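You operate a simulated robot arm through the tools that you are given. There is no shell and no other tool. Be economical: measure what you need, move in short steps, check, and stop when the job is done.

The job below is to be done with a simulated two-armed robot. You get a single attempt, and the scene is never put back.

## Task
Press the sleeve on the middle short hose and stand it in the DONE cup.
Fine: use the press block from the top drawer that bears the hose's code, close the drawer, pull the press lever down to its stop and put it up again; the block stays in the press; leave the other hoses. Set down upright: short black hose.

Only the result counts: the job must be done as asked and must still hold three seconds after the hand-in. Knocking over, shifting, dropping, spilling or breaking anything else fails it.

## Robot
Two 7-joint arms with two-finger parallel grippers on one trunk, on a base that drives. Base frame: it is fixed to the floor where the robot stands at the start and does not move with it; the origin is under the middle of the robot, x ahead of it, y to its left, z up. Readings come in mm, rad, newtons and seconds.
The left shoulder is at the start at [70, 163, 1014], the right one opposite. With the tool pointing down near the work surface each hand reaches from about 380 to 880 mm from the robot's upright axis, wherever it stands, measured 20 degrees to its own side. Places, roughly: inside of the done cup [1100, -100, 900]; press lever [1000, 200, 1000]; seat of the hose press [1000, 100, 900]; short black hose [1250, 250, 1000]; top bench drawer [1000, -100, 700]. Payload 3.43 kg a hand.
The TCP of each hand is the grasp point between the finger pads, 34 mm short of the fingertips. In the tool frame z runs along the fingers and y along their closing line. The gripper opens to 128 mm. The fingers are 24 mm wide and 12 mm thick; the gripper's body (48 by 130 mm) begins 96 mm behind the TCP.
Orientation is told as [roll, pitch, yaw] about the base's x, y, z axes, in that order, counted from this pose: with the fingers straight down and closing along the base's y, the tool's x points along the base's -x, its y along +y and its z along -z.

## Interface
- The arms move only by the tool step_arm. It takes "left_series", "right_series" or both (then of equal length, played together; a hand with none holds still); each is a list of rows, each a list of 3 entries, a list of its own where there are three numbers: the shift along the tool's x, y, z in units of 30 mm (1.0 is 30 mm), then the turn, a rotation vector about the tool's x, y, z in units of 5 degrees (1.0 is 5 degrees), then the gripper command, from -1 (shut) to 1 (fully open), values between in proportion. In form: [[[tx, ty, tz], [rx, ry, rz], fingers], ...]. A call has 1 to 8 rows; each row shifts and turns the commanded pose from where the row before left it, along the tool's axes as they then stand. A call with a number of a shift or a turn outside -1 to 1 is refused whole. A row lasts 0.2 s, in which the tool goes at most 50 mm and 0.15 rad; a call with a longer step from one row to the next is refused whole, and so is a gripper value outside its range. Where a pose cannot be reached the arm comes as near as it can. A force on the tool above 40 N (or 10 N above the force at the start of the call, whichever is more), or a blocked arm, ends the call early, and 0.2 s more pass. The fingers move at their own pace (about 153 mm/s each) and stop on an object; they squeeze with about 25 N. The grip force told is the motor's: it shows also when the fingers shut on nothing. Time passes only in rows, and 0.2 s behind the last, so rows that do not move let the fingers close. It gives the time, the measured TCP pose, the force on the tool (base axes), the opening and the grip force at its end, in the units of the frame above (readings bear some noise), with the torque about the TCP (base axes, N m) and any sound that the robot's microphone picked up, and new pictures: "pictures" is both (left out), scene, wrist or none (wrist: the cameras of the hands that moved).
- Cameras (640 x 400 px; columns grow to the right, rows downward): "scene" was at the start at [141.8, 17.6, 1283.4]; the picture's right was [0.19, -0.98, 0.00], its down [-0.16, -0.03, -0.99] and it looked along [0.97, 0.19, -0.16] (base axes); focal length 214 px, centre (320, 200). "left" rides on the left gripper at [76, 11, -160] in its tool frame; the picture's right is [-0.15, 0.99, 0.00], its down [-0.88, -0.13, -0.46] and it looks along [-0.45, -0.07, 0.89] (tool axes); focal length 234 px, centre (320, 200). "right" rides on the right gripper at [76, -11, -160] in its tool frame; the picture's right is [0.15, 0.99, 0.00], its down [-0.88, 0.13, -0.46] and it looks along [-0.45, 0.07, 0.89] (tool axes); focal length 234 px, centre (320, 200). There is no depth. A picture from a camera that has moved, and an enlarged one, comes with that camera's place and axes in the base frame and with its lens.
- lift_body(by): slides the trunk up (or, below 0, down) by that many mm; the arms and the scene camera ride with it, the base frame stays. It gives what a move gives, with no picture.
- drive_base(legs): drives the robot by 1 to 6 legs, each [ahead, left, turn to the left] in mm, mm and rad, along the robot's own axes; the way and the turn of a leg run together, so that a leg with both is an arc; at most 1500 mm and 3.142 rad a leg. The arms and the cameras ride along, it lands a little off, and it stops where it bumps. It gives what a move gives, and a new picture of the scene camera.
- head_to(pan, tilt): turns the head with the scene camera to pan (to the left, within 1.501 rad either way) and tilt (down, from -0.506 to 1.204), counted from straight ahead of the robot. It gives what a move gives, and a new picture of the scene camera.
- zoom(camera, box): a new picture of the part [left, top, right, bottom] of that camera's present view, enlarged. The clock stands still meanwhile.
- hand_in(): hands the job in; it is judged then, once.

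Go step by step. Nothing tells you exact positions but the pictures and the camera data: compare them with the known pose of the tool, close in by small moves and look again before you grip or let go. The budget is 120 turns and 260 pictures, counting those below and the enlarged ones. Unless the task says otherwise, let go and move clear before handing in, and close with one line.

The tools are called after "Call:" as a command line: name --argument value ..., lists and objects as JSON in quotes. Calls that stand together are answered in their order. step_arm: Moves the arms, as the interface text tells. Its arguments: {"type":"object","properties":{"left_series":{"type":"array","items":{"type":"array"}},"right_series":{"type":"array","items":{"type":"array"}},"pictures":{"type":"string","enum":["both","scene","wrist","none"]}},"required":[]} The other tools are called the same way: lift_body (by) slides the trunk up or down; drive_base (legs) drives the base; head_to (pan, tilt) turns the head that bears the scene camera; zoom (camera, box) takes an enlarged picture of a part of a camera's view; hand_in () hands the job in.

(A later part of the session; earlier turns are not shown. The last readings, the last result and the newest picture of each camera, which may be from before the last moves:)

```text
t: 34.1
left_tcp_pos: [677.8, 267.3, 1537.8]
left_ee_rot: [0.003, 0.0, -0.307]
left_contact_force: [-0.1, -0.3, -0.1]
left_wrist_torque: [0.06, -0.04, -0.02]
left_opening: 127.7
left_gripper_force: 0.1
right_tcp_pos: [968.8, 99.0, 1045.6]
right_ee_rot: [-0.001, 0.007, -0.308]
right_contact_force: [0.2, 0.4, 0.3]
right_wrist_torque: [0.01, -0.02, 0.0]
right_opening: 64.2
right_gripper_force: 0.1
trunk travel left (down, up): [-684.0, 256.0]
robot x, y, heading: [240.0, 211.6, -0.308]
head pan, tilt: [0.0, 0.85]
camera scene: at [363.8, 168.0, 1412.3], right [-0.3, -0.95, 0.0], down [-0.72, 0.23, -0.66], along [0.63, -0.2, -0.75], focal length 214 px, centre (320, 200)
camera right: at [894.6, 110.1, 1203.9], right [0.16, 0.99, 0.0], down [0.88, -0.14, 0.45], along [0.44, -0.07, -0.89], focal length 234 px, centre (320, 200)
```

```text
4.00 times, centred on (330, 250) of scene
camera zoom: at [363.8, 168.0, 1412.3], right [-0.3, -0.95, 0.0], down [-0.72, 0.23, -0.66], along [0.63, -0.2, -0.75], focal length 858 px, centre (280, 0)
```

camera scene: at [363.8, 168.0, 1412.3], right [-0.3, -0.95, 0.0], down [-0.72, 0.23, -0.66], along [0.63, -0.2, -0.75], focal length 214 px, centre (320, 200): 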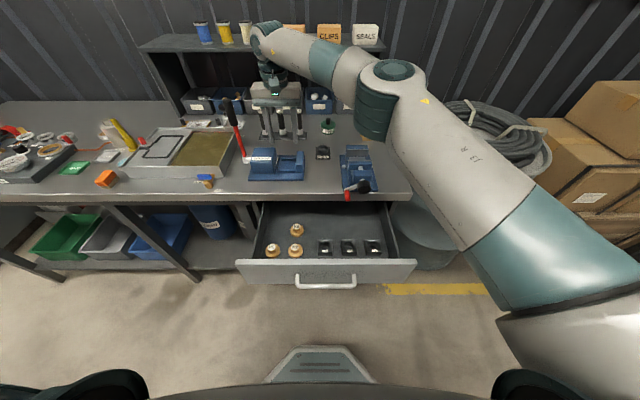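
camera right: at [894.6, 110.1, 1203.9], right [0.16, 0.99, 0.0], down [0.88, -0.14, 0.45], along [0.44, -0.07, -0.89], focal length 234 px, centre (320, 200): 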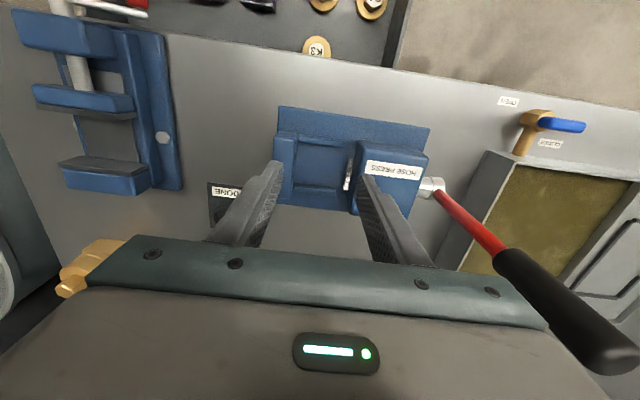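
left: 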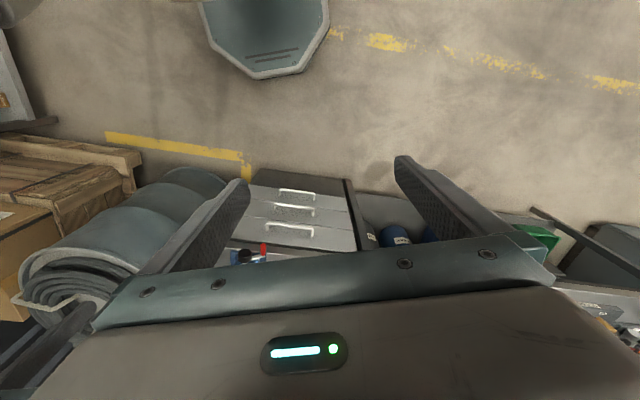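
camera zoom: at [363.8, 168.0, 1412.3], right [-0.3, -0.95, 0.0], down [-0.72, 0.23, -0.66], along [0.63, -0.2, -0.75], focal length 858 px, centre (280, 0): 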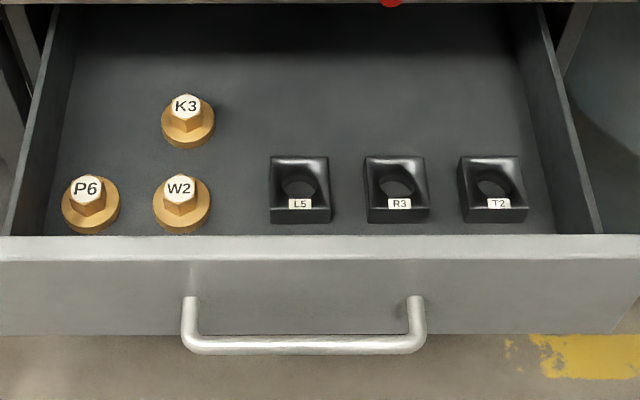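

The press seat lies between two low rails, with the ram on the left and the anvil on the right. I'll therefore grip the block fore-and-aft, so I move the hand over block R3 and yaw it 90°.

Call:
step_arm --right_series '[[[0.816, -0.95, 0], [0, 0, 0], 0.3], [[0.816, -0.95, 0], [0, 0, 0], 0.3], [[0.816, -0.95, 0], [0, 0, 0], 0.3], [[0.816, -0.95, 0], [0, 0, 0], 0.3], [[0.816, -0.95, 0], [0, 0, 0], 0.3], [[0.816, -0.95, 0], [0, 0, 0], 0.3], [[0.816, -0.95, 0], [0, 0, 0], 0.3], [[0.816, -0.95, 0], [0, 0, 0], 0.3]]' --pictures "none"

Call:
step_arm --right_series '[[[0, 0, 0], [0, 0, -1], 0.3], [[0, 0, 0], [0, 0, -1], 0.3], [[0, 0, 0], [0, 0, -1], 0.3], [[0, 0, 0], [0, 0, -1], 0.3], [[0, 0, 0], [0, 0, -1], 0.3], [[0, 0, 0], [0, 0, -1], 0.3], [[0, 0, 0], [0, 0, -1], 0.3], [[0, 0, 0], [0, 0, -1], 0.3]]' --pictures "none"

Call:
step_arm --right_series '[[[0, 0, 0], [0, 0, -1], 0.3], [[0, 0, 0], [0, 0, -1], 0.3], [[0, 0, 0], [0, 0, -1], 0.3], [[0, 0, 0], [0, 0, -1], 0.3], [[0, 0, 0], [0, 0, -1], 0.3], [[0, 0, 0], [0, 0, -1], 0.3], [[0, 0, 0], [0, 0, -1], 0.3], [[0, 0, 0], [0, 0, -1], 0.3]]' --pictures "none"

Call:
step_arm --right_series '[[[0, 0, 0], [0, 0, -1], 0.3], [[0, 0, 0], [0, 0, -1], 0.3], [[0, 0, 0], [0, 0, 0], 0.3]]' --pictures "both"

```text
t: 35.9
left_tcp_pos: [676.1, 267.6, 1540.2]
left_ee_rot: [0.001, -0.002, -0.308]
left_contact_force: [0.3, -0.5, 0.2]
left_wrist_torque: [0.0, -0.05, 0.0]
left_opening: 127.8
left_gripper_force: 0.1
right_tcp_pos: [710.9, -59.2, 1045.9]
right_ee_rot: [0.002, 0.006, -0.306]
right_contact_force: [-0.8, -0.3, 0.8]
right_wrist_torque: [0.02, -0.03, 0.02]
right_opening: 83.2
right_gripper_force: 0.1
trunk travel left (down, up): [-684.0, 256.0]
robot x, y, heading: [238.1, 209.6, -0.299]
head pan, tilt: [0.0, 0.85]
```

```text
t: 37.7
left_tcp_pos: [677.8, 268.5, 1539.0]
left_ee_rot: [-0.001, -0.001, -0.307]
left_contact_force: [-0.3, -1.3, 0.7]
left_wrist_torque: [0.01, -0.01, 0.0]
left_opening: 128.0
left_gripper_force: 0.2
right_tcp_pos: [713.3, -57.8, 1044.1]
right_ee_rot: [0.003, 0.006, 0.393]
right_contact_force: [1.1, 0.8, -0.8]
right_wrist_torque: [0.03, 0.03, 0.02]
right_opening: 83.0
right_gripper_force: 0.0
trunk travel left (down, up): [-684.0, 256.0]
robot x, y, heading: [241.6, 206.0, -0.305]
head pan, tilt: [0.0, 0.85]
```

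```text
t: 39.5
left_tcp_pos: [679.1, 268.5, 1538.7]
left_ee_rot: [0.0, -0.002, -0.307]
left_contact_force: [0.4, -0.7, -0.1]
left_wrist_torque: [-0.01, 0.0, 0.02]
left_opening: 128.0
left_gripper_force: 0.1
right_tcp_pos: [705.6, -50.5, 1043.4]
right_ee_rot: [0.006, 0.001, 1.04]
right_contact_force: [0.4, -0.6, -0.5]
right_wrist_torque: [0.01, 0.0, 0.0]
right_opening: 83.2
right_gripper_force: 0.2
right hand out of reach, approached as far as the arm can: row 8
trunk travel left (down, up): [-684.0, 256.0]
robot x, y, heading: [241.5, 209.5, -0.308]
head pan, tilt: [0.0, 0.85]
```

```text
t: 40.3
left_tcp_pos: [677.6, 269.6, 1539.8]
left_ee_rot: [-0.001, 0.0, -0.309]
left_contact_force: [-0.2, 0.0, -0.4]
left_wrist_torque: [-0.01, 0.01, 0.0]
left_opening: 128.1
left_gripper_force: 0.2
right_tcp_pos: [705.0, -50.7, 1042.7]
right_ee_rot: [0.006, 0.001, 1.042]
right_contact_force: [-1.0, 0.5, 0.3]
right_wrist_torque: [0.05, 0.02, 0.0]
right_opening: 83.1
right_gripper_force: 0.0
right hand out of reach, approached as far as the arm can: row 1, 2
trunk travel left (down, up): [-684.0, 256.0]
robot x, y, heading: [240.1, 207.9, -0.307]
head pan, tilt: [0.0, 0.85]
camera scene: at [364.4, 169.2, 1412.3], right [-0.3, -0.95, 0.0], down [-0.72, 0.23, -0.66], along [0.63, -0.2, -0.75], focal length 214 px, centre (320, 200)
camera right: at [678.1, -122.8, 1202.3], right [-0.93, 0.37, 0.01], down [0.34, 0.82, 0.45], along [0.17, 0.42, -0.89], focal length 234 px, centre (320, 200)
```

scene: 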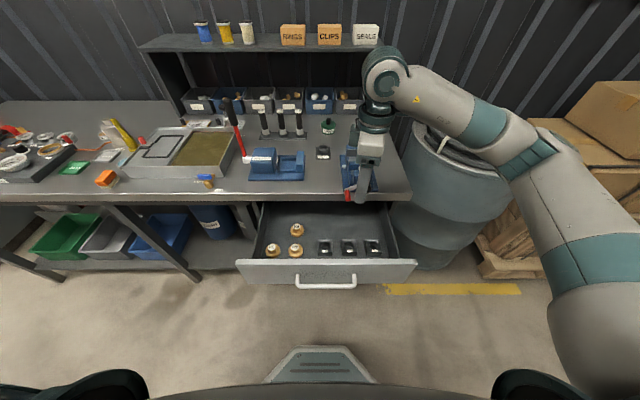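
right: 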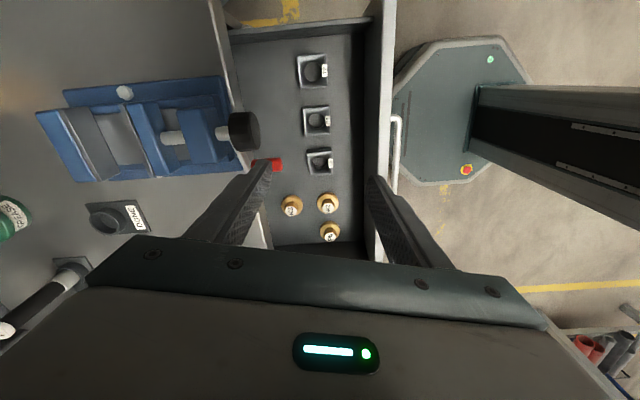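

The yaw stops 13° short at a wrist limit. Shifting the base 200 mm to the right should free it, with the hand coming back left over the block.

Call:
drive_base --legs '[[0, -200, 0]]'

Call:
step_arm --right_series '[[[-0.93, 0.21, 0], [0, 0, 0], 0.3], [[-0.93, 0.21, 0], [0, 0, 0], 0.3], [[-0.93, 0.21, 0], [0, 0, 0], 0.3], [[-0.93, 0.21, 0], [0, 0, 0], 0.3], [[-0.93, 0.21, 0], [0, 0, 0], 0.3], [[-0.93, 0.21, 0], [0, 0, 0], 0.3], [[-0.93, 0.21, 0], [0, 0, 0], 0.3], [[0, 0, 0], [0, 0, 0], 0.3]]' --pictures "none"

Call:
step_arm --right_series '[[[0, 0, 0], [0, 0, -0.87], 0.3], [[0, 0, 0], [0, 0, -0.87], 0.3], [[0, 0, 0], [0, 0, -0.87], 0.3], [[0, 0, 0], [0, 0, 0], 0.3]]' --pictures "wrist"

```text
t: 41.9
left_tcp_pos: [619.5, 83.6, 1539.5]
left_ee_rot: [0.001, -0.002, -0.302]
left_contact_force: [0.1, 1.0, 0.5]
left_wrist_torque: [-0.04, 0.0, 0.04]
left_opening: 127.7
left_gripper_force: 0.0
right_tcp_pos: [647.8, -235.2, 1043.6]
right_ee_rot: [0.006, 0.003, 1.044]
right_contact_force: [0.7, -0.1, -0.3]
right_wrist_torque: [-0.03, 0.01, -0.01]
right_opening: 83.1
right_gripper_force: 0.0
trunk travel left (down, up): [-684.0, 256.0]
robot x, y, heading: [181.0, 17.8, -0.3]
head pan, tilt: [0.0, 0.85]
camera scene: at [305.9, -17.1, 1412.3], right [-0.3, -0.95, 0.0], down [-0.72, 0.22, -0.66], along [0.63, -0.2, -0.75], focal length 214 px, centre (320, 200)
```

scene: 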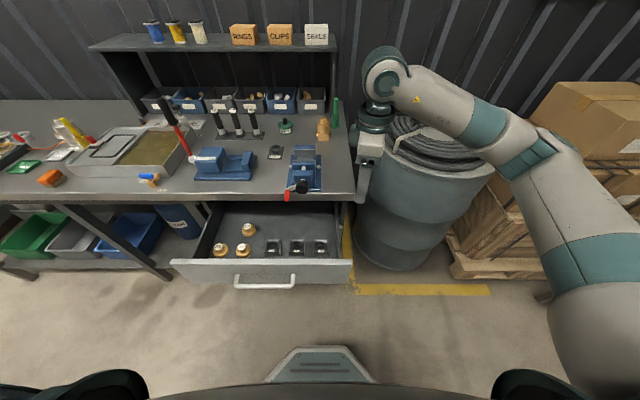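

```text
t: 43.7
left_tcp_pos: [617.9, 81.7, 1538.9]
left_ee_rot: [0.0, -0.002, -0.302]
left_contact_force: [-0.7, 0.5, 0.4]
left_wrist_torque: [0.0, -0.01, -0.01]
left_opening: 128.1
left_gripper_force: 0.2
right_tcp_pos: [707.8, -45.4, 1043.1]
right_ee_rot: [0.005, 0.003, 1.045]
right_contact_force: [-0.6, -0.5, 0.9]
right_wrist_torque: [0.05, 0.0, -0.01]
right_opening: 83.2
right_gripper_force: 0.0
trunk travel left (down, up): [-684.0, 256.0]
robot x, y, heading: [182.4, 19.8, -0.297]
head pan, tilt: [0.0, 0.85]
```

```text
t: 44.7
left_tcp_pos: [618.5, 82.7, 1539.3]
left_ee_rot: [0.0, -0.001, -0.301]
left_contact_force: [-0.1, -0.7, 0.3]
left_wrist_torque: [0.02, -0.01, -0.03]
left_opening: 128.0
left_gripper_force: 0.0
right_tcp_pos: [707.9, -46.1, 1043.6]
right_ee_rot: [0.004, 0.001, 1.158]
right_contact_force: [-0.8, -1.4, 0.4]
right_wrist_torque: [0.01, 0.03, 0.01]
right_opening: 83.3
right_gripper_force: 0.0
right hand out of reach, approached as far as the arm can: row 3
trunk travel left (down, up): [-684.0, 256.0]
robot x, y, heading: [183.7, 23.0, -0.3]
head pan, tilt: [0.0, 0.85]
camera right: at [689.0, -120.1, 1202.5], right [-0.96, 0.26, 0.01], down [0.24, 0.86, 0.45], along [0.11, 0.44, -0.89], focal length 234 px, centre (320, 200)
```

right: 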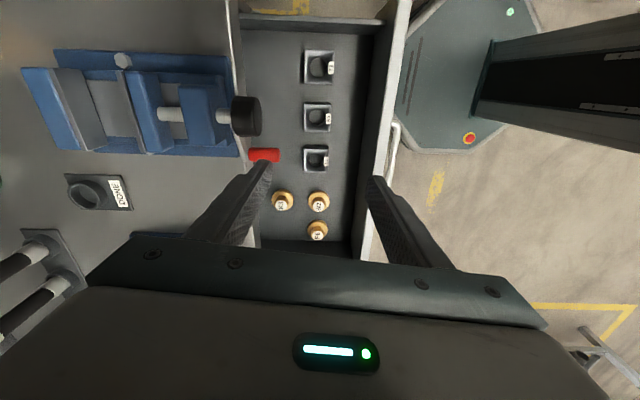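

6° are still missing. I'll turn the base a little to the left so the hand's yaw matches the drawer.

Call:
drive_base --legs '[[0, 0, 0.125]]'

Call:
step_arm --right_series '[[[0, 0, 0], [0, 0, 0.15], 0.3], [[0, 0, 0], [0, 0, 0], 0.3]]' --pictures "wrist"

```text
t: 45.7
left_tcp_pos: [606.9, 135.7, 1538.9]
left_ee_rot: [-0.001, -0.002, -0.174]
left_contact_force: [0.0, 0.0, -0.4]
left_wrist_torque: [-0.02, 0.04, 0.0]
left_opening: 128.2
left_gripper_force: 0.2
right_tcp_pos: [712.8, 21.7, 1043.8]
right_ee_rot: [0.006, 0.002, 1.287]
right_contact_force: [0.3, -0.3, -0.2]
right_wrist_torque: [-0.01, 0.01, -0.01]
right_opening: 83.2
right_gripper_force: 0.0
trunk travel left (down, up): [-684.0, 256.0]
robot x, y, heading: [182.6, 19.7, -0.171]
head pan, tilt: [0.0, 0.85]
camera scene: at [309.7, -3.4, 1412.3], right [-0.17, -0.98, 0.0], down [-0.74, 0.13, -0.66], along [0.65, -0.11, -0.75], focal length 214 px, centre (320, 200)
```

scene: 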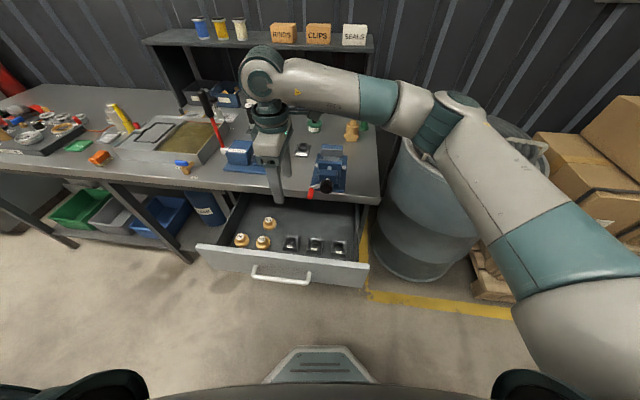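

```text
t: 46.3
left_tcp_pos: [607.0, 137.2, 1538.2]
left_ee_rot: [0.001, -0.001, -0.175]
left_contact_force: [0.5, 0.2, -0.3]
left_wrist_torque: [0.02, 0.0, 0.01]
left_opening: 128.0
left_gripper_force: 0.1
right_tcp_pos: [711.9, 21.3, 1044.1]
right_ee_rot: [0.004, 0.003, 1.272]
right_contact_force: [0.0, 0.4, 0.6]
right_wrist_torque: [-0.01, 0.01, -0.01]
right_opening: 83.4
right_gripper_force: 0.0
trunk travel left (down, up): [-684.0, 256.0]
robot x, y, heading: [182.8, 20.4, -0.173]
head pan, tilt: [0.0, 0.85]
camera right: at [701.9, -54.7, 1202.3], right [-0.99, 0.15, 0.01], down [0.14, 0.88, 0.45], along [0.06, 0.45, -0.89], focal length 234 px, centre (320, 200)
```

right: 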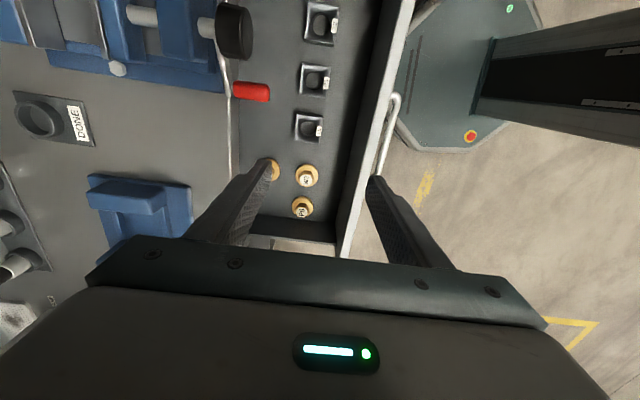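

The yaw now matches. From the view, R3 needs +77 mm in tool x and −23 mm in tool y; then I'll lower the trunk and look again.

Call:
step_arm --right_series '[[[0.86, -0.26, 0], [0, 0, 0], 0.4], [[0.86, -0.26, 0], [0, 0, 0], 0.4], [[0.85, -0.25, 0], [0, 0, 0], 0.4], [[0, 0, 0], [0, 0, 0], 0.4]]' --pictures "none"

Call:
lift_body --by -230

Call:
step_arm --right_series '[[[0, 0, 0], [0, 0, 0], 0.4]]' --pictures "both"

```text
t: 47.3
left_tcp_pos: [607.3, 135.1, 1537.7]
left_ee_rot: [0.0, -0.003, -0.173]
left_contact_force: [-0.1, -1.1, -0.6]
left_wrist_torque: [-0.01, -0.02, 0.02]
left_opening: 128.0
left_gripper_force: 0.0
right_tcp_pos: [710.4, -24.4, 1045.3]
right_ee_rot: [0.006, 0.001, 1.27]
right_contact_force: [0.3, -0.1, -0.1]
right_wrist_torque: [-0.01, 0.04, 0.0]
right_opening: 89.9
right_gripper_force: 0.1
right hand out of reach, approached as far as the arm can: row 2, 3
trunk travel left (down, up): [-684.0, 256.0]
robot x, y, heading: [180.5, 18.6, -0.173]
head pan, tilt: [0.0, 0.85]
```

```text
t: 49.7
left_tcp_pos: [606.1, 136.9, 1307.9]
left_ee_rot: [0.0, -0.002, -0.175]
left_contact_force: [0.0, -0.4, 0.3]
left_wrist_torque: [0.03, 0.01, 0.01]
left_opening: 127.8
left_gripper_force: 0.3
right_tcp_pos: [710.3, -22.7, 815.1]
right_ee_rot: [0.007, 0.001, 1.271]
right_contact_force: [-0.5, 0.3, 0.5]
right_wrist_torque: [-0.01, -0.03, 0.01]
right_opening: 89.5
right_gripper_force: 0.1
trunk travel left (down, up): [-454.0, 486.0]
robot x, y, heading: [180.2, 18.9, -0.175]
head pan, tilt: [0.0, 0.85]
```

```text
t: 50.1
left_tcp_pos: [607.6, 136.7, 1308.4]
left_ee_rot: [-0.001, 0.001, -0.175]
left_contact_force: [0.1, -0.7, 0.1]
left_wrist_torque: [0.01, -0.01, -0.02]
left_opening: 127.8
left_gripper_force: 0.1
right_tcp_pos: [711.0, -22.7, 814.6]
right_ee_rot: [0.005, 0.001, 1.273]
right_contact_force: [-0.1, 0.5, 0.3]
right_wrist_torque: [0.01, -0.01, -0.02]
right_opening: 89.7
right_gripper_force: 0.1
trunk travel left (down, up): [-454.0, 486.0]
robot x, y, heading: [183.3, 17.9, -0.171]
head pan, tilt: [0.0, 0.85]
camera scene: at [309.4, -2.7, 1182.3], right [-0.17, -0.98, 0.0], down [-0.74, 0.13, -0.66], along [0.65, -0.11, -0.75], focal length 214 px, centre (320, 200)
camera right: at [700.9, -99.7, 973.4], right [-0.99, 0.15, 0.01], down [0.14, 0.88, 0.45], along [0.06, 0.45, -0.89], focal length 234 px, centre (320, 200)
```

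scene: 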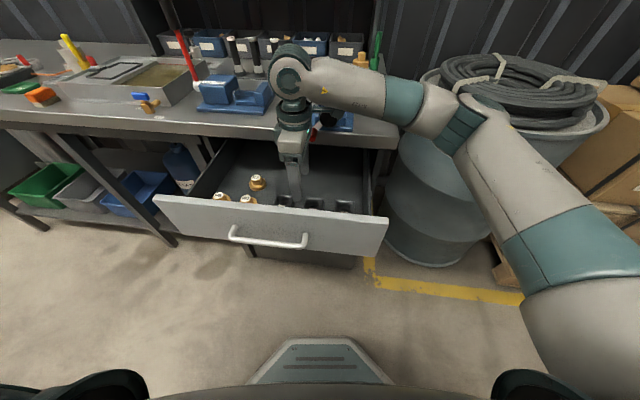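
right: 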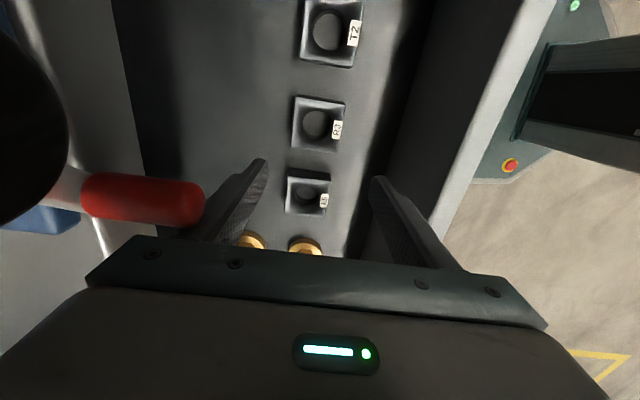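

The vise's red crank knob hangs over the drawer near where the hand must go (n≈735, z≈900). I'll open the drawer further by hooking its front panel from inside with the closed fingers and driving back along the bench normal.

Call:
step_arm --right_series '[[[0, 0, 0], [0, 0, 0], -1], [[0, 0, 0.3], [0, 0, 0], -1], [[0, 0, 0], [0, 0, 0], -1], [[0, 0, 0], [0, 0, 0], -1]]' --pictures "none"

Call:
drive_base --legs '[[-99, 13, 0]]'

```text
t: 51.1
left_tcp_pos: [605.9, 137.2, 1309.6]
left_ee_rot: [0.001, -0.002, -0.173]
left_contact_force: [-0.4, -0.2, -0.1]
left_wrist_torque: [-0.01, 0.0, -0.01]
left_opening: 128.0
left_gripper_force: 0.2
right_tcp_pos: [711.5, -23.7, 805.8]
right_ee_rot: [0.006, 0.004, 1.271]
right_contact_force: [0.0, 0.1, 0.9]
right_wrist_torque: [0.02, 0.02, -0.03]
right_opening: 0.0
right_gripper_force: 24.7
trunk travel left (down, up): [-454.0, 486.0]
robot x, y, heading: [180.7, 20.5, -0.169]
head pan, tilt: [0.0, 0.85]
```

```text
t: 52.2
left_tcp_pos: [512.3, 167.4, 1309.0]
left_ee_rot: [0.0, -0.001, -0.173]
left_contact_force: [-0.5, 0.3, 0.1]
left_wrist_torque: [-0.01, -0.02, -0.01]
left_opening: 128.2
left_gripper_force: 0.0
right_tcp_pos: [616.6, 7.5, 804.5]
right_ee_rot: [0.005, 0.001, 1.272]
right_contact_force: [0.0, 0.9, -0.5]
right_wrist_torque: [-0.01, 0.01, 0.02]
right_opening: 0.0
right_gripper_force: 24.7
trunk travel left (down, up): [-454.0, 486.0]
robot x, y, heading: [89.2, 50.7, -0.176]
head pan, tilt: [0.0, 0.85]
camera scene: at [214.8, 27.0, 1182.3], right [-0.17, -0.99, 0.0], down [-0.74, 0.13, -0.66], along [0.65, -0.11, -0.75], focal length 214 px, centre (320, 200)
```

scene: 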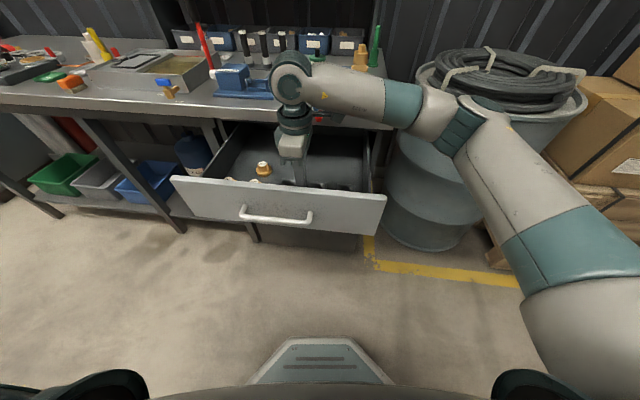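

Call:
drive_base --legs '[[-30, 4, 0], [-30, 4, 0], [-20, 3, 0]]'

Call:
step_arm --right_series '[[[0, 0, 0], [0, 0, 0], -1]]' --pictures "wrist"

```text
t: 53.9
left_tcp_pos: [438.2, 190.3, 1307.7]
left_ee_rot: [0.002, 0.0, -0.174]
left_contact_force: [0.5, 0.5, 1.3]
left_wrist_torque: [0.01, 0.03, 0.0]
left_opening: 128.1
left_gripper_force: 0.0
right_tcp_pos: [541.9, 30.9, 805.0]
right_ee_rot: [0.006, 0.002, 1.27]
right_contact_force: [0.4, -0.2, 0.8]
right_wrist_torque: [0.0, 0.02, 0.02]
right_opening: 0.1
right_gripper_force: 24.7
trunk travel left (down, up): [-454.0, 486.0]
robot x, y, heading: [11.1, 74.0, -0.17]
head pan, tilt: [0.0, 0.85]
camera scene: at [140.4, 50.6, 1182.0], right [-0.17, -0.99, 0.0], down [-0.74, 0.13, -0.66], along [0.65, -0.11, -0.75], focal length 214 px, centre (320, 200)
```

scene: 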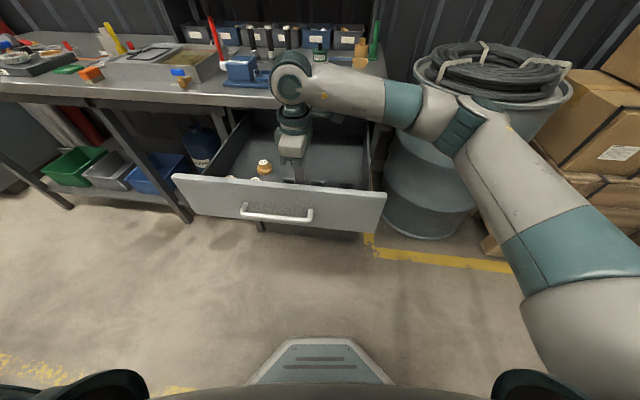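

```text
t: 54.3
left_tcp_pos: [438.2, 190.7, 1307.9]
left_ee_rot: [0.001, 0.001, -0.173]
left_contact_force: [0.2, 0.5, -0.2]
left_wrist_torque: [0.01, 0.01, -0.03]
left_opening: 127.8
left_gripper_force: 0.1
right_tcp_pos: [542.1, 30.4, 803.8]
right_ee_rot: [0.008, 0.001, 1.27]
right_contact_force: [0.4, -0.1, 0.7]
right_wrist_torque: [0.01, 0.03, 0.02]
right_opening: 0.0
right_gripper_force: 25.0
trunk travel left (down, up): [-454.0, 486.0]
robot x, y, heading: [11.8, 76.4, -0.174]
head pan, tilt: [0.0, 0.85]
camera right: at [531.6, -46.2, 963.5], right [-0.99, 0.15, 0.01], down [0.14, 0.88, 0.45], along [0.06, 0.45, -0.89], focal length 234 px, centre (320, 200)
```

right: 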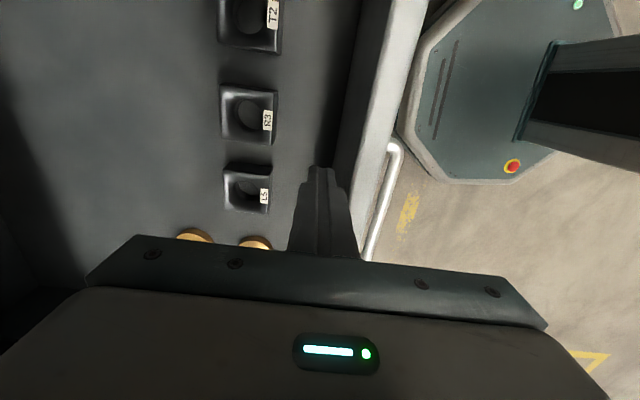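

The drawer is now open by a further ~100 mm; block R3 is about 88 mm further in and 43 mm to the right of the fingers. I'll drive to put the hand right above it.

Call:
drive_base --legs '[[82, -54, 0]]'

Call:
step_arm --right_series '[[[0, 0, 0], [0, 0, 0], 0.4], [[0, 0, 0], [0, 0, 0], 0.4], [[0, 0, 0], [0, 0, 0], 0.4]]' --pictures "wrist"

```text
t: 55.4
left_tcp_pos: [509.3, 125.6, 1307.9]
left_ee_rot: [0.0, -0.001, -0.174]
left_contact_force: [0.5, 0.6, -1.2]
left_wrist_torque: [0.0, 0.0, 0.01]
left_opening: 128.3
left_gripper_force: 0.2
right_tcp_pos: [613.4, -35.5, 806.6]
right_ee_rot: [0.004, 0.001, 1.272]
right_contact_force: [-0.1, 0.2, 0.0]
right_wrist_torque: [0.04, 0.06, -0.02]
right_opening: 0.1
right_gripper_force: 24.7
trunk travel left (down, up): [-454.0, 486.0]
robot x, y, heading: [86.2, 6.7, -0.166]
head pan, tilt: [0.0, 0.85]
camera scene: at [211.9, -15.1, 1182.2], right [-0.17, -0.99, 0.0], down [-0.74, 0.13, -0.66], along [0.65, -0.11, -0.75], focal length 214 px, centre (320, 200)
```

scene: 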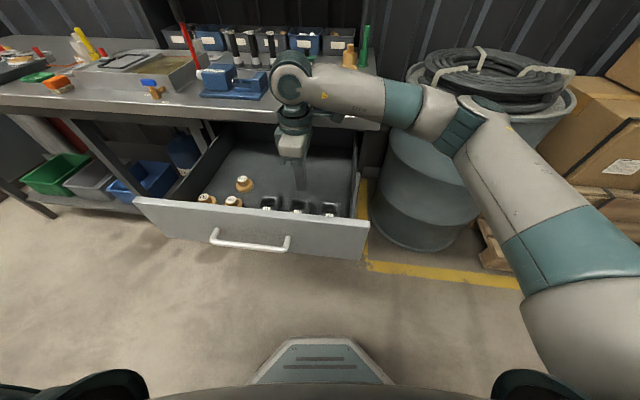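

```text
t: 56.2
left_tcp_pos: [507.2, 126.3, 1309.0]
left_ee_rot: [0.001, -0.003, -0.173]
left_contact_force: [-0.2, 0.7, 0.0]
left_wrist_torque: [-0.01, -0.02, 0.02]
left_opening: 127.9
left_gripper_force: 0.1
right_tcp_pos: [612.3, -34.9, 806.9]
right_ee_rot: [0.006, 0.002, 1.271]
right_contact_force: [-0.2, 0.3, 0.9]
right_wrist_torque: [0.0, 0.01, -0.01]
right_opening: 89.7
right_gripper_force: 0.1
trunk travel left (down, up): [-454.0, 486.0]
robot x, y, heading: [85.0, 7.5, -0.168]
head pan, tilt: [0.0, 0.85]
camera right: at [602.8, -111.1, 964.4], right [-0.99, 0.15, 0.01], down [0.14, 0.88, 0.45], along [0.06, 0.45, -0.89], focal length 234 px, centre (320, 200)
```

right: 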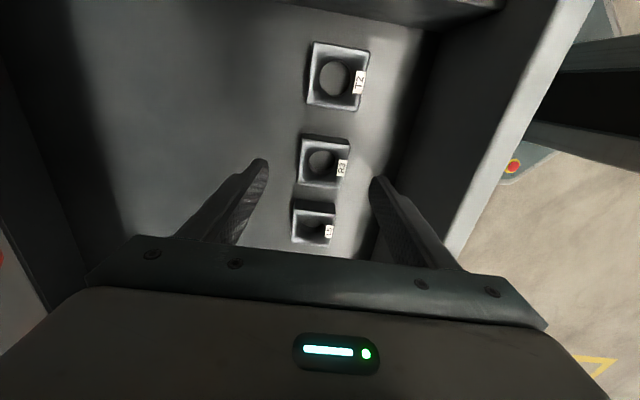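

The block is nearly centred; it is flat (~25 mm high), so the fingertips must go close to the drawer floor. I'll adjust and descend partway.

Call:
step_arm --right_series '[[[-0.42, 0.15, 0.6], [0, 0, 0], 0.4], [[0, 0, 0.7], [0, 0, 0], 0.4], [[0, 0, 0.7], [0, 0, 0], 0.4], [[0, 0, 0.5], [0, 0, 0], 0.4]]' --pictures "wrist"

```text
t: 57.2
left_tcp_pos: [508.4, 125.0, 1308.8]
left_ee_rot: [0.0, 0.0, -0.174]
left_contact_force: [0.5, -0.5, 0.8]
left_wrist_torque: [0.0, -0.03, -0.01]
left_opening: 127.9
left_gripper_force: 0.0
right_tcp_pos: [612.2, -21.3, 731.4]
right_ee_rot: [0.004, 0.002, 1.271]
right_contact_force: [0.1, 0.0, 0.7]
right_wrist_torque: [0.0, 0.0, 0.0]
right_opening: 89.7
right_gripper_force: 0.1
trunk travel left (down, up): [-454.0, 486.0]
robot x, y, heading: [83.6, 9.2, -0.174]
head pan, tilt: [0.0, 0.85]
camera right: at [601.2, -97.6, 889.6], right [-0.99, 0.15, 0.01], down [0.14, 0.88, 0.46], along [0.06, 0.45, -0.89], focal length 234 px, centre (320, 200)
```

right: 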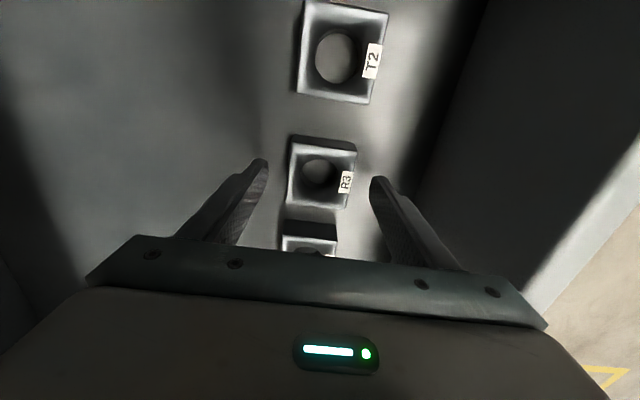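

Centred well. I'll descend the last bit gently and stop on contact.

Call:
step_arm --right_series '[[[0, 0, 0.4], [0, 0, 0], 0.4], [[0, 0, 0.25], [0, 0, 0], 0.4], [[0, 0, 0], [0, 0, 0], 0.4]]' --pictures "wrist"

```text
t: 58.0
left_tcp_pos: [509.3, 126.0, 1309.3]
left_ee_rot: [0.0, -0.001, -0.172]
left_contact_force: [-1.4, 0.3, 0.2]
left_wrist_torque: [-0.01, 0.04, 0.01]
left_opening: 127.9
left_gripper_force: 0.0
right_tcp_pos: [611.7, -19.8, 711.1]
right_ee_rot: [0.005, 0.003, 1.272]
right_contact_force: [0.6, -0.7, -0.5]
right_wrist_torque: [0.02, 0.0, -0.01]
right_opening: 89.4
right_gripper_force: 0.1
trunk travel left (down, up): [-454.0, 486.0]
robot x, y, heading: [89.7, 7.5, -0.171]
head pan, tilt: [0.0, 0.85]
camera right: at [601.4, -97.1, 869.7], right [-0.99, 0.15, 0.01], down [0.14, 0.88, 0.45], along [0.06, 0.45, -0.89], focal length 234 px, centre (320, 200)
```

right: 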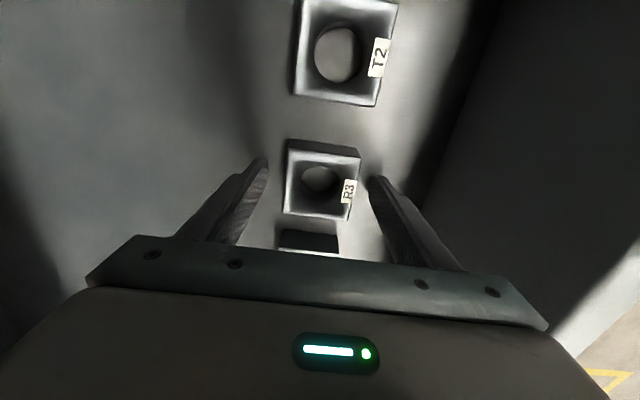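

Call:
step_arm --right_series '[[[0, 0, 0.12], [0, 0, 0], 0.4], [[0, 0, 0.12], [0, 0, 0], 0.4], [[0, 0, 0.12], [0, 0, 0], 0.4], [[0, 0, 0.12], [0, 0, 0], 0.4]]' --pictures "wrist"

```text
t: 58.7
left_tcp_pos: [508.4, 126.1, 1309.0]
left_ee_rot: [0.001, -0.002, -0.174]
left_contact_force: [0.1, 0.7, -1.1]
left_wrist_torque: [0.0, 0.03, -0.01]
left_opening: 127.9
left_gripper_force: 0.1
right_tcp_pos: [613.5, -20.6, 709.9]
right_ee_rot: [0.0, -0.004, 1.269]
right_contact_force: [-3.1, -4.5, 20.2]
right_wrist_torque: [-0.17, 0.63, 0.19]
right_opening: 89.3
right_gripper_force: 0.1
trunk travel left (down, up): [-454.0, 486.0]
robot x, y, heading: [84.6, 4.1, -0.175]
head pan, tilt: [0.0, 0.85]
stopped in row 3 (right hand): the force on the tool passed its limit at 46 N (the readings are from after the stop); the commanded pose is now the measured one
camera right: at [601.7, -98.5, 867.9], right [-0.99, 0.15, 0.0], down [0.14, 0.88, 0.46], along [0.07, 0.45, -0.89], focal length 234 px, centre (320, 200)
```

right: 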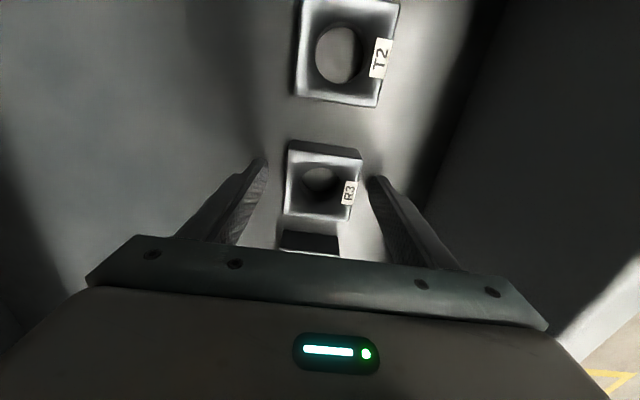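

The fingertips touched the floor at z≈676. I'll raise 4 mm and grip the block.

Call:
step_arm --right_series '[[[0, 0, -0.15], [0, 0, 0], 0.4], [[0, 0, 0], [0, 0, 0], 0], [[0, 0, 0], [0, 0, 0], -0.4], [[0, 0, 0], [0, 0, 0], -1], [[0, 0, 0], [0, 0, 0], -1], [[0, 0, 0], [0, 0, 0], -1]]' --pictures "wrist"

```text
t: 60.1
left_tcp_pos: [508.8, 125.6, 1308.7]
left_ee_rot: [-0.001, -0.001, -0.175]
left_contact_force: [0.2, 0.2, 0.1]
left_wrist_torque: [0.0, -0.03, 0.0]
left_opening: 128.3
left_gripper_force: 0.0
right_tcp_pos: [612.9, -21.7, 712.6]
right_ee_rot: [0.001, -0.002, 1.27]
right_contact_force: [0.7, -0.1, 0.1]
right_wrist_torque: [0.02, -0.01, -0.01]
right_opening: 55.6
right_gripper_force: 25.3
trunk travel left (down, up): [-454.0, 486.0]
robot x, y, heading: [86.7, 7.1, -0.174]
head pan, tilt: [0.0, 0.85]
camera right: at [602.2, -97.6, 870.1], right [-0.99, 0.15, 0.0], down [0.14, 0.88, 0.46], along [0.07, 0.45, -0.89], focal length 234 px, centre (320, 200)
```

right: 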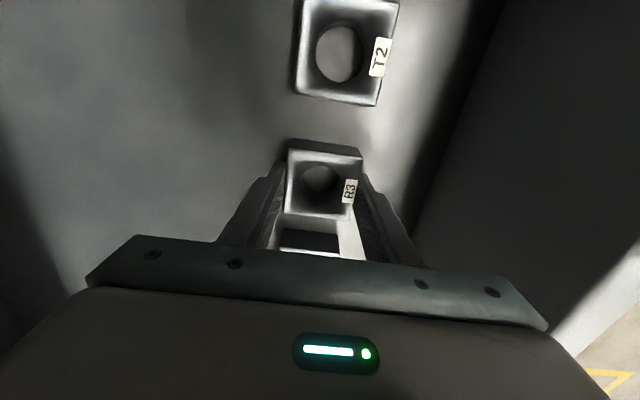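

Gripped (55.6 mm). I'll lift straight up with the trunk.

Call:
lift_body --by 340

Call:
step_arm --right_series '[[[0, 0, 0], [0, 0, 0], -1]]' --pictures "both"

```text
t: 63.5
left_tcp_pos: [509.9, 125.4, 1648.2]
left_ee_rot: [0.0, -0.001, -0.174]
left_contact_force: [0.4, 0.1, -0.5]
left_wrist_torque: [-0.02, -0.01, 0.03]
left_opening: 128.0
left_gripper_force: 0.0
right_tcp_pos: [614.0, -20.5, 1051.8]
right_ee_rot: [0.001, -0.002, 1.271]
right_contact_force: [0.1, 0.8, -4.6]
right_wrist_torque: [0.03, -0.03, -0.04]
right_opening: 55.5
right_gripper_force: 25.2
trunk travel left (down, up): [-794.0, 146.0]
robot x, y, heading: [83.4, 10.3, -0.18]
head pan, tilt: [0.0, 0.85]
```

```text
t: 63.9
left_tcp_pos: [508.4, 125.9, 1648.8]
left_ee_rot: [-0.001, 0.001, -0.173]
left_contact_force: [-0.3, -0.2, -0.2]
left_wrist_torque: [0.0, 0.0, 0.01]
left_opening: 128.2
left_gripper_force: 0.0
right_tcp_pos: [612.2, -19.9, 1052.7]
right_ee_rot: [0.001, -0.001, 1.27]
right_contact_force: [-0.5, -0.7, -3.2]
right_wrist_torque: [-0.01, 0.0, 0.0]
right_opening: 55.6
right_gripper_force: 25.0
trunk travel left (down, up): [-794.0, 146.0]
robot x, y, heading: [84.8, 6.4, -0.168]
head pan, tilt: [0.0, 0.85]
camera scene: at [211.7, -14.6, 1522.3], right [-0.17, -0.99, 0.0], down [-0.74, 0.13, -0.66], along [0.65, -0.11, -0.75], focal length 214 px, centre (320, 200)
camera right: at [602.3, -97.6, 1210.1], right [-0.99, 0.15, 0.0], down [0.14, 0.88, 0.46], along [0.07, 0.45, -0.89], focal length 234 px, centre (320, 200)
```

scene: 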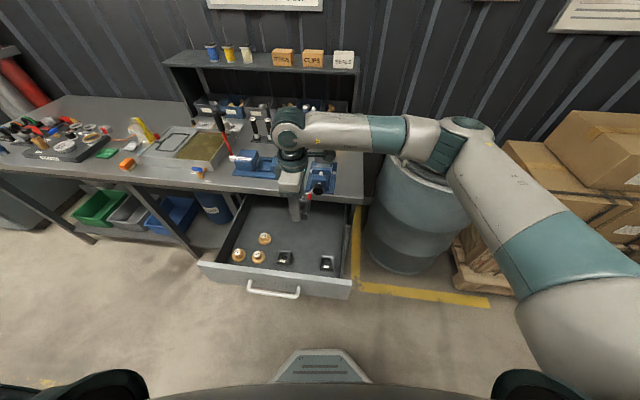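
right: 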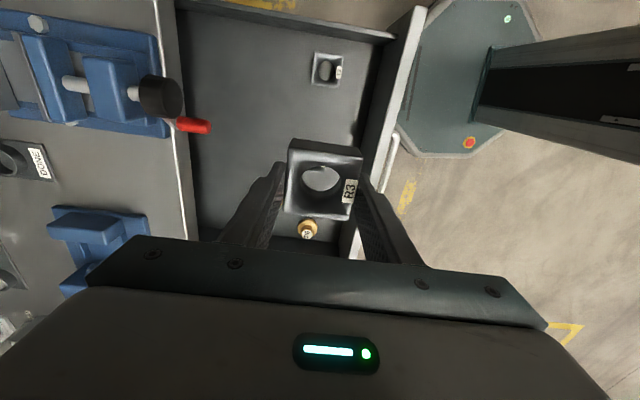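

The block is up and clear. Next I'll drive so the hand faces the press; the base is low enough to pass under the drawer.

Call:
drive_base --legs '[[185, 247, 0]]'

Call:
step_arm --right_series '[[[0, -0.8, 0], [0, 0, 0], -1], [[0, -0.8, 0], [0, 0, 0], -1], [[0, -0.8, 0], [0, 0, 0], -1], [[0, -0.8, 0], [0, 0, 0], -1], [[0, -0.8, 0], [0, 0, 0], -1], [[0, -0.8, 0], [0, 0, 0], -1], [[0, 0, 0], [0, 0, 0], -1]]' --pictures "both"

```text
t: 65.9
left_tcp_pos: [734.6, 332.3, 1649.6]
left_ee_rot: [0.0, -0.001, -0.179]
left_contact_force: [0.0, -0.8, -0.2]
left_wrist_torque: [0.05, -0.04, 0.02]
left_opening: 128.1
left_gripper_force: 0.1
right_tcp_pos: [838.0, 187.0, 1054.3]
right_ee_rot: [0.003, -0.004, 1.264]
right_contact_force: [0.1, -0.7, -3.5]
right_wrist_torque: [0.01, 0.0, -0.04]
right_opening: 55.6
right_gripper_force: 24.7
trunk travel left (down, up): [-794.0, 146.0]
robot x, y, heading: [310.1, 220.0, -0.179]
head pan, tilt: [0.0, 0.85]
camera scene: at [435.3, 193.6, 1522.4], right [-0.18, -0.98, 0.0], down [-0.74, 0.13, -0.66], along [0.65, -0.12, -0.75], focal length 214 px, centre (320, 200)
```

scene: 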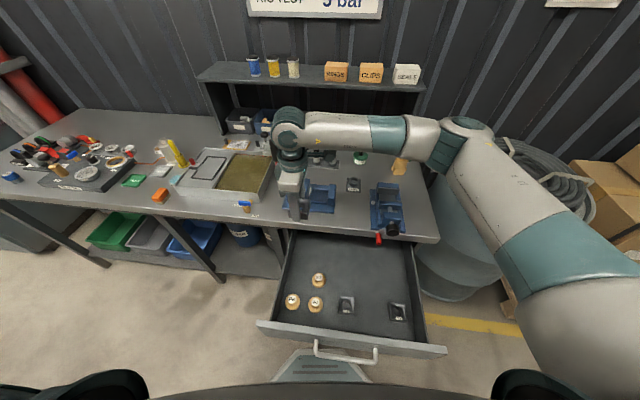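

```text
t: 67.5
left_tcp_pos: [735.2, 333.4, 1648.2]
left_ee_rot: [0.001, -0.002, -0.179]
left_contact_force: [-0.4, 0.2, 0.3]
left_wrist_torque: [-0.04, -0.02, 0.03]
left_opening: 127.9
left_gripper_force: 0.1
right_tcp_pos: [838.0, 187.7, 1051.3]
right_ee_rot: [0.002, -0.001, 1.265]
right_contact_force: [0.6, -0.3, -3.2]
right_wrist_torque: [-0.02, 0.0, 0.03]
right_opening: 55.5
right_gripper_force: 25.5
right hand out of reach, approached as far as the arm can: row 1, 2, 3, 4, 5, 6
trunk travel left (down, up): [-794.0, 146.0]
robot x, y, heading: [308.7, 216.8, -0.185]
head pan, tilt: [0.0, 0.85]
camera scene: at [436.9, 195.0, 1522.3], right [-0.18, -0.98, 0.0], down [-0.74, 0.13, -0.66], along [0.65, -0.12, -0.75], focal length 214 px, centre (320, 200)
camera right: at [827.1, 109.8, 1210.1], right [-0.99, 0.16, 0.0], down [0.14, 0.88, 0.46], along [0.07, 0.45, -0.89], focal length 234 px, centre (320, 200)
```

scene: 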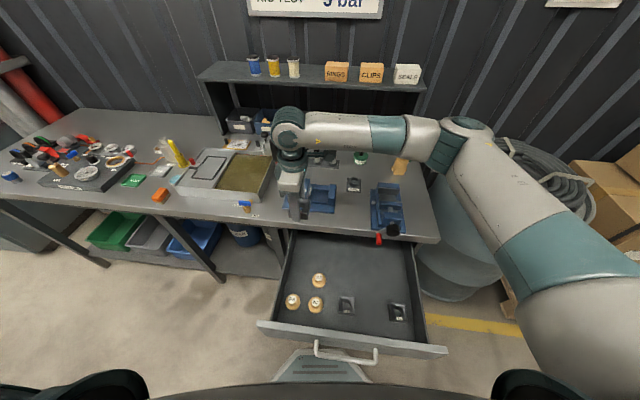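
right: 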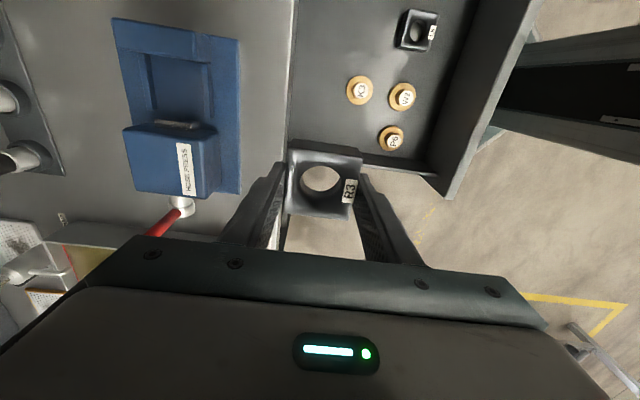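

At this yaw the arm can't reach further out, so I'd have to drive the base in close, and the open drawer blocks that. I'll close the drawer first with the left hand, backing off now and lowering that arm.

Call:
drive_base --legs '[[-237, -202, 0]]'

Call:
step_arm --left_series '[[[-0.2, 0, 1], [0, 0, 0], -1], [[-0.2, 0, 1], [0, 0, 0], -1], [[-0.2, 0, 1], [0, 0, 0], -1], [[0, 0, 1], [0, 0, 0], -1], [[0, 0, 1], [0, 0, 0], -1], [[0, 0, 1], [0, 0, 0], -1], [[0, 0, 1], [0, 0, 0], -1], [[0, 0, 1], [0, 0, 0], -1]]' --pictures "none"

Call:
step_arm --left_series '[[[0, 0, 1], [0, 0, 0], -1], [[0, 0, 1], [0, 0, 0], -1], [[0, 0, 1], [0, 0, 0], -1], [[0, 0, 1], [0, 0, 0], -1], [[0, 0, 1], [0, 0, 0], -1], [[0, 0, 1], [0, 0, 0], -1], [[0, 0, 1], [0, 0, 0], -1], [[0, 0, 1], [0, 0, 0], -1]]' --pictures "none"

Call:
step_arm --left_series '[[[0, 0, 1], [0, 0, 0], -1], [[0, 0, 1], [0, 0, 0], -1], [[0, 0, 1], [0, 0, 0], -1], [[0, 0, 1], [0, 0, 0], -1], [[0, 0, 1], [0, 0, 0], -1], [[0, 0, 1], [0, 0, 0], -1]]' --pictures "both"

```text
t: 69.6
left_tcp_pos: [464.2, 181.1, 1647.5]
left_ee_rot: [-0.001, -0.001, -0.172]
left_contact_force: [0.5, 0.0, 0.2]
left_wrist_torque: [-0.02, 0.01, 0.0]
left_opening: 128.0
left_gripper_force: 0.0
right_tcp_pos: [567.2, 33.1, 1050.8]
right_ee_rot: [0.004, 0.0, 1.271]
right_contact_force: [0.3, -0.6, -3.3]
right_wrist_torque: [-0.03, 0.04, 0.04]
right_opening: 55.6
right_gripper_force: 24.7
trunk travel left (down, up): [-794.0, 146.0]
robot x, y, heading: [35.7, 60.2, -0.175]
head pan, tilt: [0.0, 0.85]
camera scene: at [166.9, 40.3, 1522.1], right [-0.17, -0.99, 0.0], down [-0.74, 0.13, -0.66], along [0.65, -0.11, -0.75], focal length 214 px, centre (320, 200)
```

scene: 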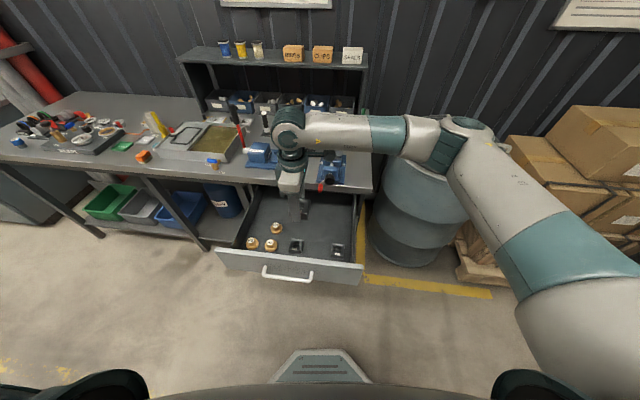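

```text
t: 71.4
left_tcp_pos: [482.1, 177.7, 1407.4]
left_ee_rot: [-0.002, 0.0, -0.173]
left_contact_force: [0.5, 0.8, -0.1]
left_wrist_torque: [-0.02, 0.05, -0.01]
left_opening: 0.0
left_gripper_force: 25.2
right_tcp_pos: [567.7, 32.3, 1051.2]
right_ee_rot: [0.003, -0.001, 1.272]
right_contact_force: [-0.1, 0.1, -3.1]
right_wrist_torque: [0.04, 0.02, 0.01]
right_opening: 55.4
right_gripper_force: 24.9
trunk travel left (down, up): [-794.0, 146.0]
robot x, y, heading: [36.3, 62.5, -0.173]
head pan, tilt: [0.0, 0.85]
```

```text
t: 73.2
left_tcp_pos: [482.2, 177.5, 1167.6]
left_ee_rot: [0.001, 0.001, -0.174]
left_contact_force: [0.2, -0.8, 0.8]
left_wrist_torque: [0.01, 0.02, 0.02]
left_opening: 0.0
left_gripper_force: 25.0
right_tcp_pos: [566.4, 33.5, 1051.8]
right_ee_rot: [0.003, -0.001, 1.271]
right_contact_force: [-0.3, 0.2, -3.7]
right_wrist_torque: [0.01, -0.02, 0.02]
right_opening: 55.6
right_gripper_force: 24.9
trunk travel left (down, up): [-794.0, 146.0]
robot x, y, heading: [37.1, 60.8, -0.172]
head pan, tilt: [0.0, 0.85]
```

```text
t: 74.6
left_tcp_pos: [480.6, 176.7, 989.2]
left_ee_rot: [-0.001, -0.003, -0.172]
left_contact_force: [0.4, 0.5, 0.2]
left_wrist_torque: [0.0, -0.02, -0.01]
left_opening: 0.0
left_gripper_force: 25.2
right_tcp_pos: [567.2, 32.2, 1051.4]
right_ee_rot: [0.005, -0.003, 1.271]
right_contact_force: [-0.4, 0.8, -2.6]
right_wrist_torque: [0.03, 0.02, 0.01]
right_opening: 55.8
right_gripper_force: 24.8
trunk travel left (down, up): [-794.0, 146.0]
robot x, y, heading: [36.9, 63.0, -0.168]
head pan, tilt: [0.0, 0.85]
camera scene: at [165.2, 39.6, 1522.3], right [-0.17, -0.99, 0.0], down [-0.74, 0.13, -0.66], along [0.65, -0.11, -0.75], focal length 214 px, centre (320, 200)
camera left: at [407.9, 198.6, 1149.0], right [0.31, 0.95, 0.0], down [0.84, -0.28, 0.46], along [0.43, -0.14, -0.89], focal length 234 px, centre (320, 200)
```

scene: 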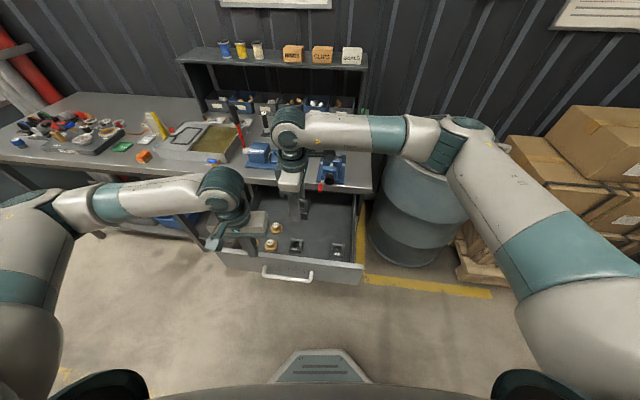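
left: 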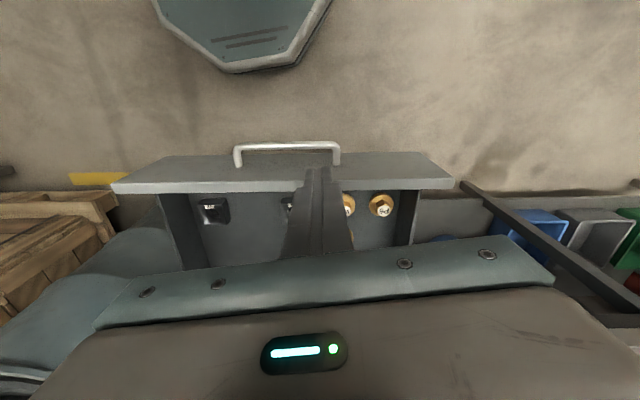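

Call:
step_arm --left_series '[[[0, 0, 1], [0, 0, 0], -1], [[0, 0, 1], [0, 0, 0], -1], [[0, 0, 1], [0, 0, 0], -1], [[0, 0, 1], [0, 0, 0], -1], [[0, 0, 1], [0, 0, 0], -1], [[0, 0, 1], [0, 0, 0], -1]]' --pictures "both"

```text
t: 76.0
left_tcp_pos: [482.9, 177.4, 809.0]
left_ee_rot: [-0.002, -0.001, -0.174]
left_contact_force: [0.9, -0.1, -0.7]
left_wrist_torque: [0.01, 0.01, 0.01]
left_opening: 0.0
left_gripper_force: 25.0
right_tcp_pos: [566.7, 33.2, 1051.7]
right_ee_rot: [0.003, -0.004, 1.271]
right_contact_force: [0.2, -0.7, -3.5]
right_wrist_torque: [0.03, -0.03, 0.01]
right_opening: 55.6
right_gripper_force: 24.8
trunk travel left (down, up): [-794.0, 146.0]
robot x, y, heading: [37.6, 61.7, -0.169]
head pan, tilt: [0.0, 0.85]
camera scene: at [165.0, 39.4, 1522.3], right [-0.17, -0.99, 0.0], down [-0.74, 0.13, -0.66], along [0.65, -0.11, -0.75], focal length 214 px, centre (320, 200)
camera left: at [410.0, 200.5, 969.9], right [0.31, 0.95, 0.0], down [0.84, -0.28, 0.46], along [0.43, -0.14, -0.89], focal length 234 px, centre (320, 200)
```

scene: 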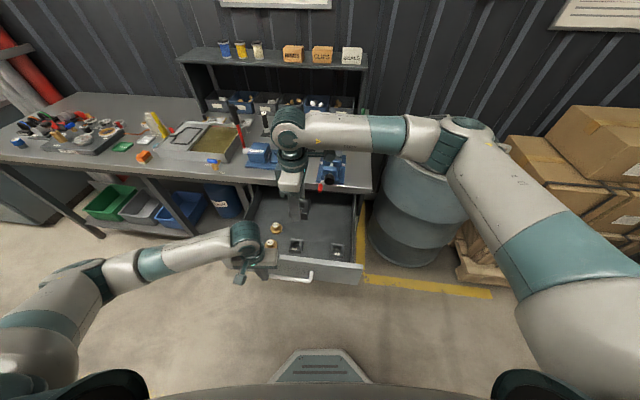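
left: 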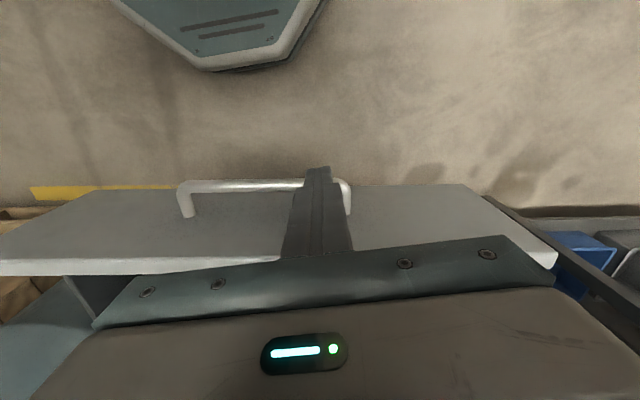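

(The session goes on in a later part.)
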